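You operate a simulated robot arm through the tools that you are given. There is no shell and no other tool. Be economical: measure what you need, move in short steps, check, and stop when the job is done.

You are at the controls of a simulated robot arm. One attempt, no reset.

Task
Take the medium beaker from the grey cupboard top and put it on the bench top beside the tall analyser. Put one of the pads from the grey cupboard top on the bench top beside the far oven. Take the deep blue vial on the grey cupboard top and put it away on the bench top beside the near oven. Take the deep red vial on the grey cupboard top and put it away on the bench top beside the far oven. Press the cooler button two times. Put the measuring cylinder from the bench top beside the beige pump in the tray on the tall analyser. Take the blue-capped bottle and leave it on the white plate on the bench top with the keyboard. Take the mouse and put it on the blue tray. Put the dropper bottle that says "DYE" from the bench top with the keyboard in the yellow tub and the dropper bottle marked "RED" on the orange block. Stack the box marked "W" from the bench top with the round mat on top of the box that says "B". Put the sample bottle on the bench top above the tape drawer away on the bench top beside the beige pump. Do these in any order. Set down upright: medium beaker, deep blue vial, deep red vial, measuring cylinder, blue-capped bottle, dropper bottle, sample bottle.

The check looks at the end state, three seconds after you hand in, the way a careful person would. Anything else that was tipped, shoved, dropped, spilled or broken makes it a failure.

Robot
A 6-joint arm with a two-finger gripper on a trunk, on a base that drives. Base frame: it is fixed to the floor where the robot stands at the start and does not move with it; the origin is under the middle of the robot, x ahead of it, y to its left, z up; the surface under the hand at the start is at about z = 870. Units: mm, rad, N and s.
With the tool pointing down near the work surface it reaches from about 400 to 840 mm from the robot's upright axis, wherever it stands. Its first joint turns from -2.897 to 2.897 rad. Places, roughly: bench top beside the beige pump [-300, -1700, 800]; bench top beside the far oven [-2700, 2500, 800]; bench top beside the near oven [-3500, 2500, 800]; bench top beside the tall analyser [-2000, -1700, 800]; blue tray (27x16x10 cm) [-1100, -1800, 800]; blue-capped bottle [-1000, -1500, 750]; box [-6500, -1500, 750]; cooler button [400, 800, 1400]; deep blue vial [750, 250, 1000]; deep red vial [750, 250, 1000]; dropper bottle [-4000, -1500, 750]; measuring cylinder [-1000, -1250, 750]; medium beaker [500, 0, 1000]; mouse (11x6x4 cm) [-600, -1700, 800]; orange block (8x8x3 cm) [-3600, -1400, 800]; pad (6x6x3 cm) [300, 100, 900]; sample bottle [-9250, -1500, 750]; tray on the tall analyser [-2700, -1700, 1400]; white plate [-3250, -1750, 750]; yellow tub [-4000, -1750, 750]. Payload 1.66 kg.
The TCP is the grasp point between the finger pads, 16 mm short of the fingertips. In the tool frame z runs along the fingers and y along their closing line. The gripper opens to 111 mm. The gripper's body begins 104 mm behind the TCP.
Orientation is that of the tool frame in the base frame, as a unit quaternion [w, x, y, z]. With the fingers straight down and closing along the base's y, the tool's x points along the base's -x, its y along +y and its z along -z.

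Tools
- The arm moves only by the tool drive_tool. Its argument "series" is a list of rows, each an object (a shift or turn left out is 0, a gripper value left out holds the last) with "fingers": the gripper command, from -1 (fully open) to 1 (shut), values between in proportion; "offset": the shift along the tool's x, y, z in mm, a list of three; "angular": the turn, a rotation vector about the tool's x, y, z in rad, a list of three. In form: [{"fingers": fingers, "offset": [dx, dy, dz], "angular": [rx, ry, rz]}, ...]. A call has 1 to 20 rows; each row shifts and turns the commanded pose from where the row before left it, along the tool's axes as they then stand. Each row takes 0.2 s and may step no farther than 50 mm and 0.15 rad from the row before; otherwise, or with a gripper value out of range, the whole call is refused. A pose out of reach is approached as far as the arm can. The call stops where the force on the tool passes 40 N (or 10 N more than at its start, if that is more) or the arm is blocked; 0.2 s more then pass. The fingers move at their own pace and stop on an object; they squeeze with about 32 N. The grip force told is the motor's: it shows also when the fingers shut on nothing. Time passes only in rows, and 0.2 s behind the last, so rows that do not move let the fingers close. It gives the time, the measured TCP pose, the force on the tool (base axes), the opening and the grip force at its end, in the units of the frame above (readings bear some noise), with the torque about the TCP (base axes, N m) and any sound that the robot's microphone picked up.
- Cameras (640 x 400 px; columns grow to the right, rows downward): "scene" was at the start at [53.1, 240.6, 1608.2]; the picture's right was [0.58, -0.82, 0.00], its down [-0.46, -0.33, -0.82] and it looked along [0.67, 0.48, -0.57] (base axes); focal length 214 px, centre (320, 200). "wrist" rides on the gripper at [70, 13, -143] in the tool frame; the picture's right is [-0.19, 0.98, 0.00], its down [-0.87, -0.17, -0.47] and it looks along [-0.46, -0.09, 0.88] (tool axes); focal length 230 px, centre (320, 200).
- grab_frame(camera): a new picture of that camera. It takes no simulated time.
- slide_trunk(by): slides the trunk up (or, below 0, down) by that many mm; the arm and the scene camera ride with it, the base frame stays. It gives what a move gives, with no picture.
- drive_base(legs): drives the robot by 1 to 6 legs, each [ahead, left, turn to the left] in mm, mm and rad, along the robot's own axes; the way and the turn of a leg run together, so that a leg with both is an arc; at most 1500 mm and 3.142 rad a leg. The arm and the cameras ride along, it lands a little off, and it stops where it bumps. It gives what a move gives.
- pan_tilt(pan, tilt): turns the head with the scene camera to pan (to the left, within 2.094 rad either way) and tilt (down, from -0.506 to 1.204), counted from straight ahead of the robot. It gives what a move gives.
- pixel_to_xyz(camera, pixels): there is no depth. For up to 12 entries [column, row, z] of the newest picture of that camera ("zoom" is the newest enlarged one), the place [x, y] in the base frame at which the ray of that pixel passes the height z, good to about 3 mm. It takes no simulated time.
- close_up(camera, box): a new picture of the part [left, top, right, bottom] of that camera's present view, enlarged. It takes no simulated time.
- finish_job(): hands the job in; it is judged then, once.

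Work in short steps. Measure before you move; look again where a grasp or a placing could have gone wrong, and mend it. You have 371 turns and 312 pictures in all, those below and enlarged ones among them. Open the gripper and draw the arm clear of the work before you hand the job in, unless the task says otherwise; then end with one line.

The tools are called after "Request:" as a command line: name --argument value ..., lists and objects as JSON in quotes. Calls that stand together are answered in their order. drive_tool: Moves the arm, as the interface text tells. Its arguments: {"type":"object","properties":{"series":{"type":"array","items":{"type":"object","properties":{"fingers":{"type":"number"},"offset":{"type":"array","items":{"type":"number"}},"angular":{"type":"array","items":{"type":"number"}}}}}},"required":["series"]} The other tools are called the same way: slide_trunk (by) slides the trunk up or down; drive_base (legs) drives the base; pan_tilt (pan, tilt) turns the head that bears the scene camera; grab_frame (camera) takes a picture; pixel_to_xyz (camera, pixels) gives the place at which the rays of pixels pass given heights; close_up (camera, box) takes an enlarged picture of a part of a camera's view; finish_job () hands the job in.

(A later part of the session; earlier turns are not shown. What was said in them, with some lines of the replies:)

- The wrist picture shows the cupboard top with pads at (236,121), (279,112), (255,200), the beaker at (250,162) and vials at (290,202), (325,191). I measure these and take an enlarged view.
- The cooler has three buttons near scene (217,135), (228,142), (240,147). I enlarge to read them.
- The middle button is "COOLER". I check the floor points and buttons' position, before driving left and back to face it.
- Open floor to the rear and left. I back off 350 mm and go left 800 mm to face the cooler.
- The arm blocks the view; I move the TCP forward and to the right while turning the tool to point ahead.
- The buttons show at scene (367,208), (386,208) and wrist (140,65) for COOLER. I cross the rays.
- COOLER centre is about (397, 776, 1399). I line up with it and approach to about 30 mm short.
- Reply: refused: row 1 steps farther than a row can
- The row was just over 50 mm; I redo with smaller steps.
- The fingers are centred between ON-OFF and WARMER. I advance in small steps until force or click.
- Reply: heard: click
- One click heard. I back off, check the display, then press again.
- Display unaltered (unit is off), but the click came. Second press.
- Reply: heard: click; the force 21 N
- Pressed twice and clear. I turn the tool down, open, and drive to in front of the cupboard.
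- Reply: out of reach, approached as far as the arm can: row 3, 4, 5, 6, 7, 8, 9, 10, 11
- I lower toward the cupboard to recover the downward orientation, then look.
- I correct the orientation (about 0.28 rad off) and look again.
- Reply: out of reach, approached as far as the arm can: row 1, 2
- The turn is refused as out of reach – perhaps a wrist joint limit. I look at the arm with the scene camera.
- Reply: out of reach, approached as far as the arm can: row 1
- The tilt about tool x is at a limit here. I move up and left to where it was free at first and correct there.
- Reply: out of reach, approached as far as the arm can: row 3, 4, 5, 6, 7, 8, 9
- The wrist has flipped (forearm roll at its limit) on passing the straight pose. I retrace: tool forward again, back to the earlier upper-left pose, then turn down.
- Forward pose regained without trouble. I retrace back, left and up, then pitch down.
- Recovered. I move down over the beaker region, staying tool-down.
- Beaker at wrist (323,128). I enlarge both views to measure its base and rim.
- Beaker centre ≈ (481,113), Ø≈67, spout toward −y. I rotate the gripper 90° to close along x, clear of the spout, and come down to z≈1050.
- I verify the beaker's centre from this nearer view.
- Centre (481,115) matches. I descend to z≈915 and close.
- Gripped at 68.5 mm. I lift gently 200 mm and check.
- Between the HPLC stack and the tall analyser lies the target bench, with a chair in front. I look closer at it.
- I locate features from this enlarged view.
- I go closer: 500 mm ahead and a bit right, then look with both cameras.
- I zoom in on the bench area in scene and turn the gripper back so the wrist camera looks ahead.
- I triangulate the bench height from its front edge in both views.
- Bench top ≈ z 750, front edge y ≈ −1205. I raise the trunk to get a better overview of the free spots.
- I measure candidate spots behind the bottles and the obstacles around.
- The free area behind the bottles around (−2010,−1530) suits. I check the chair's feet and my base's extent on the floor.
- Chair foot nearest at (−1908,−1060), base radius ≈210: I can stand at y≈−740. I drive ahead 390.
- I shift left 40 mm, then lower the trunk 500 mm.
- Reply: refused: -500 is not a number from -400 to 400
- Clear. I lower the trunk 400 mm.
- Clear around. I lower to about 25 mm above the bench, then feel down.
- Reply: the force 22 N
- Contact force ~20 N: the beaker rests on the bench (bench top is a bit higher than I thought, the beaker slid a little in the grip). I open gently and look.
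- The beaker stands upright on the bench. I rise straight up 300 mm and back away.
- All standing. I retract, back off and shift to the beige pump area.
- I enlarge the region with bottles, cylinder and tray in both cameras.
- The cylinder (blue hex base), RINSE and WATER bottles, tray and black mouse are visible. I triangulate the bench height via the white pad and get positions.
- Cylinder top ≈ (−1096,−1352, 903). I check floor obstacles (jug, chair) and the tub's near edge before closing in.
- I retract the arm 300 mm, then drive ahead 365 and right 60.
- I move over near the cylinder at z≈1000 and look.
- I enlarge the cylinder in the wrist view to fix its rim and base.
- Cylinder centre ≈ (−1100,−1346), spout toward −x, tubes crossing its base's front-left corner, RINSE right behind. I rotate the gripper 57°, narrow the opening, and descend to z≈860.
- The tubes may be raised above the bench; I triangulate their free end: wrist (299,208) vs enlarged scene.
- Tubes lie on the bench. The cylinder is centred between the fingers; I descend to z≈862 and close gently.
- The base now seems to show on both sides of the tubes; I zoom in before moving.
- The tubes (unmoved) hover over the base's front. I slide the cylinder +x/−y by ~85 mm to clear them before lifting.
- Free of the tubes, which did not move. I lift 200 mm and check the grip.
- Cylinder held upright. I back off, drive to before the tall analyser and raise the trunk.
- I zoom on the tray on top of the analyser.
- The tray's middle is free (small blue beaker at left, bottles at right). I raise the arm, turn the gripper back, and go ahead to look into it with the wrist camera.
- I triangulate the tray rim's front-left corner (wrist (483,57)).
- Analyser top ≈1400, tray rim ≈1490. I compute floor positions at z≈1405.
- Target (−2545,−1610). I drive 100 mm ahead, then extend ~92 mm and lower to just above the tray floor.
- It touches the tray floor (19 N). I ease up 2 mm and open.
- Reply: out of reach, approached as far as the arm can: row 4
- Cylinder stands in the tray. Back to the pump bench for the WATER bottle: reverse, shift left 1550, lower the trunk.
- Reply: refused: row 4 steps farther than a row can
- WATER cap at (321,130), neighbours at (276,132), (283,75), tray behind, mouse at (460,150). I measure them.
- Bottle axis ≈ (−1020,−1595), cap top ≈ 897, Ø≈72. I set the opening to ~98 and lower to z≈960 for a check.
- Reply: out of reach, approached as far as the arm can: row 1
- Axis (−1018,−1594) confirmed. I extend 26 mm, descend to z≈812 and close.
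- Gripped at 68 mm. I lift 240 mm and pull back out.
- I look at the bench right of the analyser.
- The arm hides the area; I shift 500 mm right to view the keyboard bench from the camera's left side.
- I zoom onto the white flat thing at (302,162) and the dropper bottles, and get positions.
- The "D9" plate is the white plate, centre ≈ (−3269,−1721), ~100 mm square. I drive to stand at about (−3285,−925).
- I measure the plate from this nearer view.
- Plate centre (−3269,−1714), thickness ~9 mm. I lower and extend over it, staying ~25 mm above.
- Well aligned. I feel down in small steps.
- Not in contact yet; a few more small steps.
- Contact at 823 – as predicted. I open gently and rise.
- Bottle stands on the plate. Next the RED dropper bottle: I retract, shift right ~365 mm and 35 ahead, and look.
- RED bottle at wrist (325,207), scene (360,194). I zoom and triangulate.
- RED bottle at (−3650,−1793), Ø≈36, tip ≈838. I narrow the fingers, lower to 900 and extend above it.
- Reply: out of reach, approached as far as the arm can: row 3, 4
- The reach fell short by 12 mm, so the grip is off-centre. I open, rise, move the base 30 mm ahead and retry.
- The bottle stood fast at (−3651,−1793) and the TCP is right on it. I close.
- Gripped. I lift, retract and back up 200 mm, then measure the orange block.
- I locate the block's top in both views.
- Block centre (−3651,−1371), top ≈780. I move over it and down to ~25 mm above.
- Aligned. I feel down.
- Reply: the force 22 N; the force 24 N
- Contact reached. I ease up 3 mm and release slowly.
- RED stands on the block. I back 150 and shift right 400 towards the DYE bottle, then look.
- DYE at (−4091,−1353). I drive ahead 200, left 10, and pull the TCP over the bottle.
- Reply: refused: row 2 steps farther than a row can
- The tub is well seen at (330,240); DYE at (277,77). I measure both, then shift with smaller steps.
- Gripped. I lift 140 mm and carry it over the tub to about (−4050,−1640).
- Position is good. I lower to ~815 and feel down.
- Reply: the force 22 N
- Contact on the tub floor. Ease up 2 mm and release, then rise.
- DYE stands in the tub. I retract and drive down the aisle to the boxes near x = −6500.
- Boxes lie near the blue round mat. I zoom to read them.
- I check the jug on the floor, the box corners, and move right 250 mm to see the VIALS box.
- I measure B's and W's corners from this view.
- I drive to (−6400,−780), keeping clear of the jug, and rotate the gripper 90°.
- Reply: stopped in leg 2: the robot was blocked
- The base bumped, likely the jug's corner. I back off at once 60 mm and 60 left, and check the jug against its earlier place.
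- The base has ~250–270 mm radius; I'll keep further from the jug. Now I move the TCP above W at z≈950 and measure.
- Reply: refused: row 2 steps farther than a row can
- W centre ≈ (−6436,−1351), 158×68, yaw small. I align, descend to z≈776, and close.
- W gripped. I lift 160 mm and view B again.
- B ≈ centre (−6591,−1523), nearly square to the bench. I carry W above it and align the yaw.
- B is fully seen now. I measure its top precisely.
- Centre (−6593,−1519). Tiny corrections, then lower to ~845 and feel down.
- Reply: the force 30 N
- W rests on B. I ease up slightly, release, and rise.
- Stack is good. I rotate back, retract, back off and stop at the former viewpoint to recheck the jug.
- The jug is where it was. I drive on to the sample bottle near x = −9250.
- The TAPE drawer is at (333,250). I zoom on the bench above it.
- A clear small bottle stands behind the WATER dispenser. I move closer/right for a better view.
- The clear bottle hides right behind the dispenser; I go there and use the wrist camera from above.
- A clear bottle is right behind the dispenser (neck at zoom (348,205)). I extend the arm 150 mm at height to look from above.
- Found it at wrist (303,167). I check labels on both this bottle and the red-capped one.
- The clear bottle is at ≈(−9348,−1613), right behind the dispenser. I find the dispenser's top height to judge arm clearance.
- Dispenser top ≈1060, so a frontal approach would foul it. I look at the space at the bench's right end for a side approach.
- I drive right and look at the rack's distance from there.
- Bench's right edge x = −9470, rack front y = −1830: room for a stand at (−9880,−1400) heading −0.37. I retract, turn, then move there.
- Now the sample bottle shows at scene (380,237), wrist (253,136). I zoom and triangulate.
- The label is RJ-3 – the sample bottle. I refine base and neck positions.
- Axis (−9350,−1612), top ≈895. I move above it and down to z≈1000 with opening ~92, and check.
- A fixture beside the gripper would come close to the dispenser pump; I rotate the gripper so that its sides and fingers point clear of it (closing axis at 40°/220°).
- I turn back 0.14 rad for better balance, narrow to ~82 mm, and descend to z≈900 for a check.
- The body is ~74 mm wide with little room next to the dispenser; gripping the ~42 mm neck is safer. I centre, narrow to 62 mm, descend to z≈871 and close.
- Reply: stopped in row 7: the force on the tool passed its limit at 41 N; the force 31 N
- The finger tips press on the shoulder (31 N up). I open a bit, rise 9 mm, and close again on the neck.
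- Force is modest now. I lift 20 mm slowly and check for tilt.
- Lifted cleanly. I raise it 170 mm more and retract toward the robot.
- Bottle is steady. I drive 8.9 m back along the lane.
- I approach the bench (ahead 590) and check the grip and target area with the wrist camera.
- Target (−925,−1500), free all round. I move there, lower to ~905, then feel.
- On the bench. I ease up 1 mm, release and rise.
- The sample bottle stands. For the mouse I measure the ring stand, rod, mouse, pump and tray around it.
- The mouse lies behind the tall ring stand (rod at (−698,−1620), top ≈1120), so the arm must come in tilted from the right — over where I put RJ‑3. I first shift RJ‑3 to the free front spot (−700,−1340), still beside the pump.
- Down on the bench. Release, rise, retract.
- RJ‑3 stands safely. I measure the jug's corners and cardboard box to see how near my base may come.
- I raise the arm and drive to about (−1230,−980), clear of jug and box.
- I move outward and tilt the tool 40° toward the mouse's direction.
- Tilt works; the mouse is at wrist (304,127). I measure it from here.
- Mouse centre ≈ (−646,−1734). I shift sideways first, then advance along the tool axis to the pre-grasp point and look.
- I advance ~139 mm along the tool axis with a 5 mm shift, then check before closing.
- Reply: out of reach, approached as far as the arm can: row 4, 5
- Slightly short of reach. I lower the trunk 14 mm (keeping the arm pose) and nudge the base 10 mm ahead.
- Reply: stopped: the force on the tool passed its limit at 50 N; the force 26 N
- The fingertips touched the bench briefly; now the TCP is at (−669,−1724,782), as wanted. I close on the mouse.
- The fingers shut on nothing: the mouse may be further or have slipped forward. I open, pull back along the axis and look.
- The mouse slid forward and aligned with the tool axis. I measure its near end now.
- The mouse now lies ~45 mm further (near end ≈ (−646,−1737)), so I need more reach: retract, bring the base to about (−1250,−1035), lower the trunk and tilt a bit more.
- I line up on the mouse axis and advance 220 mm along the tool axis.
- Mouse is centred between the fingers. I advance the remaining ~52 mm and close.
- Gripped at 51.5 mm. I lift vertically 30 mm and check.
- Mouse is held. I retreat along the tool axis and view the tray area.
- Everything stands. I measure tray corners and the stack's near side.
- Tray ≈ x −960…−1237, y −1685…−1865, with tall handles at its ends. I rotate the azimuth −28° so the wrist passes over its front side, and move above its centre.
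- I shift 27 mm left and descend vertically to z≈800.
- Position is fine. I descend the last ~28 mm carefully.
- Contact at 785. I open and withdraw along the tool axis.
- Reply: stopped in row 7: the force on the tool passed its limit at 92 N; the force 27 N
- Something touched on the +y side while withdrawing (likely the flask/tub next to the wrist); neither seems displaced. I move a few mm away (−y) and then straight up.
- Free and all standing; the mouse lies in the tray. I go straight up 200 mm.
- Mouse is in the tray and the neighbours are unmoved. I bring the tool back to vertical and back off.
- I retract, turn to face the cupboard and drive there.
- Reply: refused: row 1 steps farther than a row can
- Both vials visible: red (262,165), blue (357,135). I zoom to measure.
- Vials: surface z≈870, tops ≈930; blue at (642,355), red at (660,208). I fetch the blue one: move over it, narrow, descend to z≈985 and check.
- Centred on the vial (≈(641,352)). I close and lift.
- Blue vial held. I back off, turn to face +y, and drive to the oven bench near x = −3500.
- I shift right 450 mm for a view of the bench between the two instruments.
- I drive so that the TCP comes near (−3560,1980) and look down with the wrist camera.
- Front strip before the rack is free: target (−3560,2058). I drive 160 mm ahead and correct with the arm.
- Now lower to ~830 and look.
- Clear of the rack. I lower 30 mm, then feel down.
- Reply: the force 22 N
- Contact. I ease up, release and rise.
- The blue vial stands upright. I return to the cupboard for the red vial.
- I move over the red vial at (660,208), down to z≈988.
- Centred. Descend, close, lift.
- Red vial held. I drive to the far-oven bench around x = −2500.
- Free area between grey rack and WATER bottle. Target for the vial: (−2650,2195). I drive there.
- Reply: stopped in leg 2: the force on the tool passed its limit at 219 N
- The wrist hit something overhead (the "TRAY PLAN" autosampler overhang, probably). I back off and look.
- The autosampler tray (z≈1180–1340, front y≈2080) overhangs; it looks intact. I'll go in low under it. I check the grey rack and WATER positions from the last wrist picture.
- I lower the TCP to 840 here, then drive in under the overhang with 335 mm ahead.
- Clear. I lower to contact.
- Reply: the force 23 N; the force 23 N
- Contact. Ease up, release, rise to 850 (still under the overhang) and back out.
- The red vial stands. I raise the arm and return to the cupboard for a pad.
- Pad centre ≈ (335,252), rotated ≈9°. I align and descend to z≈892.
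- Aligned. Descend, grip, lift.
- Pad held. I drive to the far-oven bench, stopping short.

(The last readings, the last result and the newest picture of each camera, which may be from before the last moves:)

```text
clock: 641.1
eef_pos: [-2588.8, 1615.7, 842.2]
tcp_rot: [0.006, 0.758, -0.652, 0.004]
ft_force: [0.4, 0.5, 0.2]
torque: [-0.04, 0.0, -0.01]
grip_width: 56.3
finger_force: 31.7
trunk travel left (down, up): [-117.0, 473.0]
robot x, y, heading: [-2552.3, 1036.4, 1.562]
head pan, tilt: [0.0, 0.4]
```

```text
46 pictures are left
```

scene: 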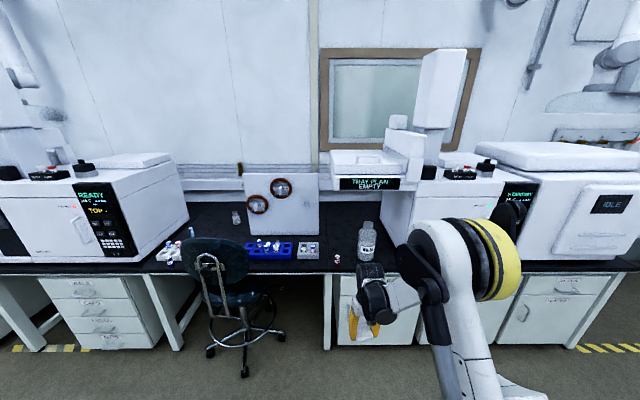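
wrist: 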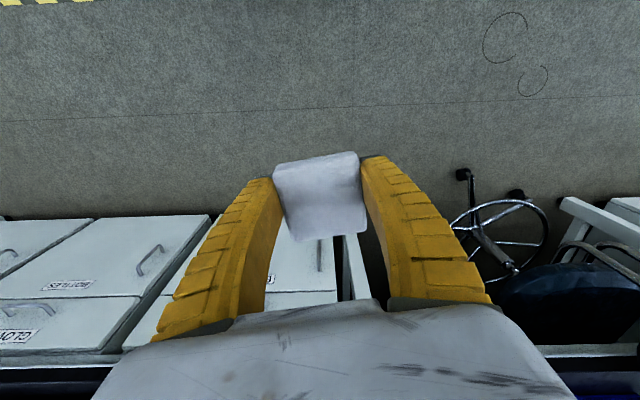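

I drive in low: 439 ahead, 19 right, to the spot (−2570,2055) between vial and WATER bottle.

Request:
drive_base --legs '[[300, -19, 0]]'

Request:
drive_base --legs '[[139, 0, 0]]'

Request:
grab_frame --camera "wrist"

Request:
close_up --camera "scene" --box '[290, 190, 430, 320]'

```text
clock: 643.1
eef_pos: [-2569.6, 1913.6, 842.0]
tcp_rot: [0.006, 0.759, -0.651, 0.005]
ft_force: [0.9, 0.1, -0.6]
torque: [0.01, 0.0, 0.02]
grip_width: 56.6
finger_force: 32.4
trunk travel left (down, up): [-117.0, 473.0]
robot x, y, heading: [-2535.3, 1332.1, 1.562]
head pan, tilt: [0.0, 0.4]
```

```text
clock: 644.5
eef_pos: [-2570.4, 2052.4, 841.9]
tcp_rot: [0.006, 0.76, -0.649, 0.006]
ft_force: [-0.2, 0.2, -0.3]
torque: [-0.01, -0.01, -0.05]
grip_width: 56.4
finger_force: 32.2
trunk travel left (down, up): [-117.0, 473.0]
robot x, y, heading: [-2534.1, 1468.6, 1.568]
head pan, tilt: [0.0, 0.4]
```

```text
45 pictures are left
```

wrist: 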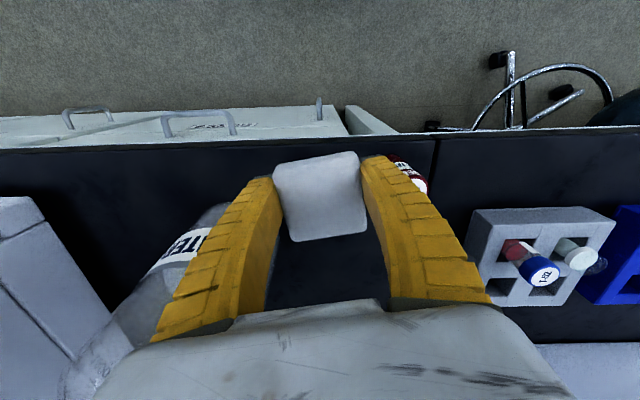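

```text
3.08 times, centred on (360, 255) of scene
```

zoom: 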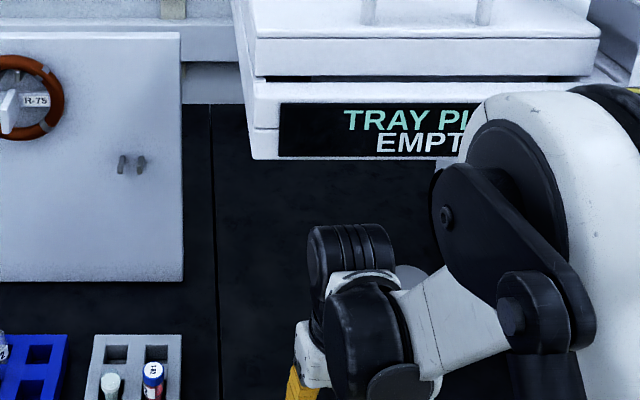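

Vial and bottle clear on both sides. I lower 52 mm, then feel.

Request:
drive_tool --series '[{"offset": [0, 0, 30]}, {"offset": [0, 0, 22]}, {"offset": [0, 0, 8]}, {}]'

Request:
drive_tool --series '[{"offset": [0, 0, 4]}, {"offset": [0, 0, 3]}, {}]'

```text
clock: 645.5
eef_pos: [-2569.9, 2050.7, 783.8]
tcp_rot: [0.005, 0.76, -0.65, 0.005]
ft_force: [1.2, -0.9, -0.8]
torque: [-0.04, 0.01, 0.01]
grip_width: 56.8
finger_force: 32.2
trunk travel left (down, up): [-117.0, 473.0]
robot x, y, heading: [-2534.8, 1472.0, 1.568]
head pan, tilt: [0.0, 0.4]
```

```text
clock: 646.3
eef_pos: [-2571.4, 2051.1, 775.8]
tcp_rot: [0.006, 0.76, -0.649, 0.005]
ft_force: [-0.6, 0.6, -0.1]
torque: [-0.02, 0.03, 0.0]
grip_width: 56.5
finger_force: 32.4
trunk travel left (down, up): [-117.0, 473.0]
robot x, y, heading: [-2530.9, 1468.9, 1.569]
head pan, tilt: [0.0, 0.4]
```

Request:
drive_tool --series '[{"offset": [0, 0, 2]}, {"offset": [0, 0, 2]}, {}]'

Request:
drive_tool --series '[{"offset": [0, 0, 2]}, {}]'

```text
clock: 647.1
eef_pos: [-2570.2, 2049.5, 771.8]
tcp_rot: [0.006, 0.761, -0.649, 0.005]
ft_force: [-0.5, 6.6, 25.7]
torque: [0.25, 0.03, 0.03]
grip_width: 59.4
finger_force: 31.6
trunk travel left (down, up): [-117.0, 473.0]
robot x, y, heading: [-2532.7, 1467.8, 1.57]
head pan, tilt: [0.0, 0.4]
```

```text
clock: 647.7
eef_pos: [-2570.9, 2048.7, 770.2]
tcp_rot: [0.004, 0.76, -0.65, 0.004]
ft_force: [-1.4, 4.5, 29.6]
torque: [0.13, 0.03, 0.05]
grip_width: 62.5
finger_force: 31.8
trunk travel left (down, up): [-117.0, 473.0]
robot x, y, heading: [-2532.6, 1467.7, 1.57]
head pan, tilt: [0.0, 0.4]
```

Contact. I open only to ~75 mm, rise to ~860, and back out.

Request:
drive_tool --series '[{"offset": [0, 0, -2]}, {"fingers": -0.22}, {"fingers": -0.34}, {}, {"offset": [0, 0, -10]}, {"offset": [0, 0, -25]}, {"offset": [0, 0, -30]}, {"offset": [0, 0, -30]}, {}]'

Request:
grab_frame --camera "wrist"

Request:
drive_base --legs '[[-450, 0, 0]]'

Request:
pan_tilt --pan -0.05 --tilt 0.5

Request:
close_up --camera "scene" --box '[260, 120, 460, 270]'

```text
clock: 649.7
eef_pos: [-2573.2, 2054.2, 867.3]
tcp_rot: [0.005, 0.76, -0.649, 0.005]
ft_force: [-0.2, -0.1, -0.4]
torque: [0.01, -0.01, 0.03]
grip_width: 76.0
finger_force: 0.2
trunk travel left (down, up): [-117.0, 473.0]
robot x, y, heading: [-2532.1, 1467.2, 1.57]
head pan, tilt: [0.0, 0.4]
```

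```text
43 pictures are left
```

wrist: 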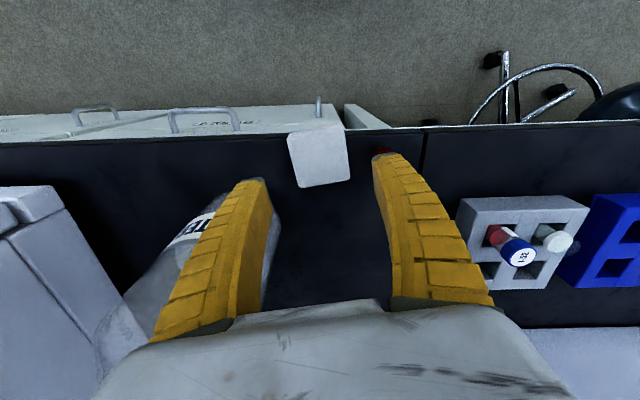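

```text
clock: 652.4
eef_pos: [-2573.0, 1591.4, 867.0]
tcp_rot: [0.006, 0.76, -0.65, 0.006]
ft_force: [0.6, -0.3, 0.6]
torque: [0.0, -0.01, 0.04]
grip_width: 76.1
finger_force: 1.0
trunk travel left (down, up): [-117.0, 473.0]
robot x, y, heading: [-2529.7, 1007.5, 1.57]
head pan, tilt: [0.0, 0.4]
```

```text
clock: 653.1
eef_pos: [-2573.8, 1590.9, 867.0]
tcp_rot: [0.005, 0.76, -0.65, 0.005]
ft_force: [0.4, 0.4, -0.2]
torque: [0.01, -0.02, 0.02]
grip_width: 75.8
finger_force: 1.0
trunk travel left (down, up): [-117.0, 473.0]
robot x, y, heading: [-2534.3, 1008.5, 1.567]
head pan, tilt: [-0.051, 0.499]
```

```text
2.67 times, centred on (360, 195) of scene
```

zoom: 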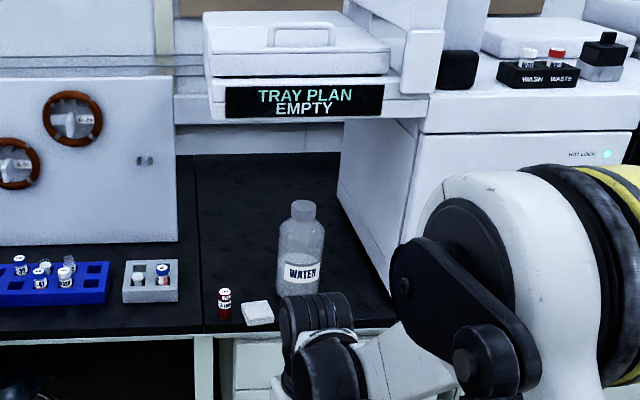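

All placed. I make a short inspection trip to the beaker (and its neighbours) since its contact height had been odd. First raise the arm and drive.

Request:
drive_tool --series '[{"offset": [40, 0, -30]}, {"offset": [30, 0, -40]}, {"offset": [0, 0, -45]}, {"offset": [0, 0, -45]}]'

Request:
drive_base --legs '[[-850, 0, 0], [0, 0, 3.14], [400, 0, 0], [0, 500, 0]]'

Request:
pan_tilt --pan 0.0 --tilt 0.6

Request:
grab_frame --camera "scene"

```text
clock: 654.1
eef_pos: [-2560.9, 1521.8, 1026.9]
tcp_rot: [0.005, 0.76, -0.65, 0.005]
ft_force: [-0.1, -0.8, 0.2]
torque: [0.05, -0.01, -0.04]
grip_width: 75.9
finger_force: 1.6
trunk travel left (down, up): [-117.0, 473.0]
robot x, y, heading: [-2534.2, 1009.7, 1.567]
head pan, tilt: [-0.051, 0.499]
```

```text
clock: 670.5
eef_pos: [-2061.0, -793.0, 1027.4]
tcp_rot: [-0.005, 0.677, 0.736, 0.006]
ft_force: [0.3, 0.6, -1.1]
torque: [-0.01, -0.01, 0.0]
grip_width: 75.9
finger_force: 1.1
trunk travel left (down, up): [-117.0, 473.0]
robot x, y, heading: [-2048.9, -276.6, -1.642]
head pan, tilt: [-0.051, 0.499]
```

```text
clock: 671.2
eef_pos: [-2060.8, -793.4, 1024.9]
tcp_rot: [-0.005, 0.676, 0.737, 0.006]
ft_force: [0.8, -0.4, 1.1]
torque: [0.02, 0.0, -0.01]
grip_width: 75.8
finger_force: 0.5
trunk travel left (down, up): [-117.0, 473.0]
robot x, y, heading: [-2053.4, -276.0, -1.644]
head pan, tilt: [0.0, 0.6]
```

```text
41 pictures are left
```

scene: 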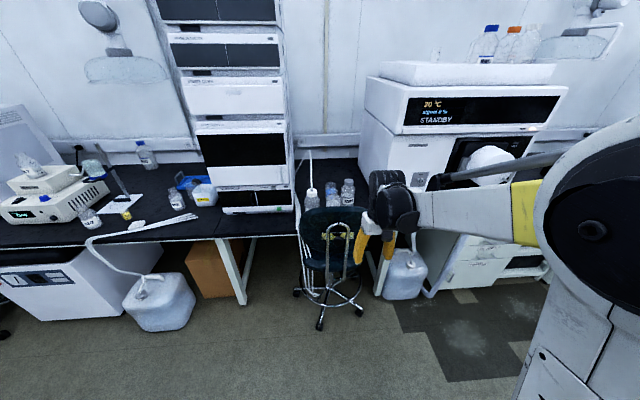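

Request:
close_up --camera "scene" --box '[285, 140, 385, 215]'

Request:
close_up --camera "scene" --box '[0, 130, 230, 260]'

```text
5.33 times, centred on (335, 178) of scene
```

zoom: 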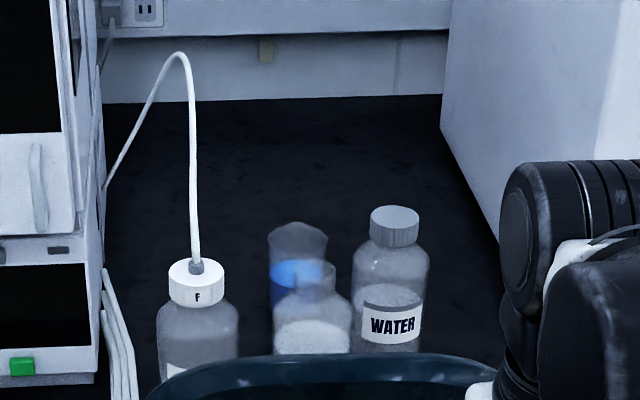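

```text
2.78 times, centred on (115, 195) of scene
```

zoom: 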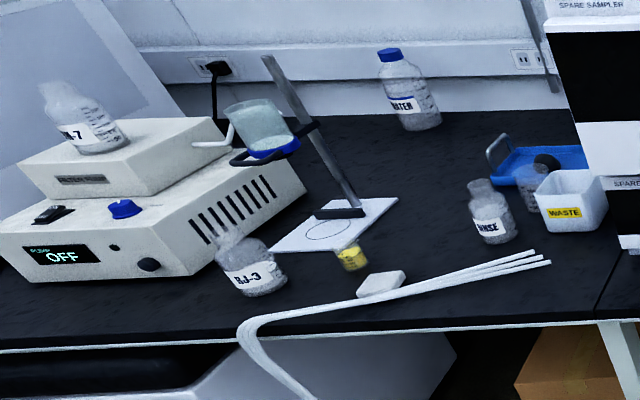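

All good; arm clear and gripper open. I hand in.

Request:
finish_job

```text
The job is handed in.
```

I did all the requested moves, pressed the cooler button twice (two clicks heard), and handed the job in; I don't have the verdict. The base once bumped a jug, and the wrist hit the far oven's overhanging tray hard and touched something by the blue tray; looking afterwards, I saw nothing moved or damaged.
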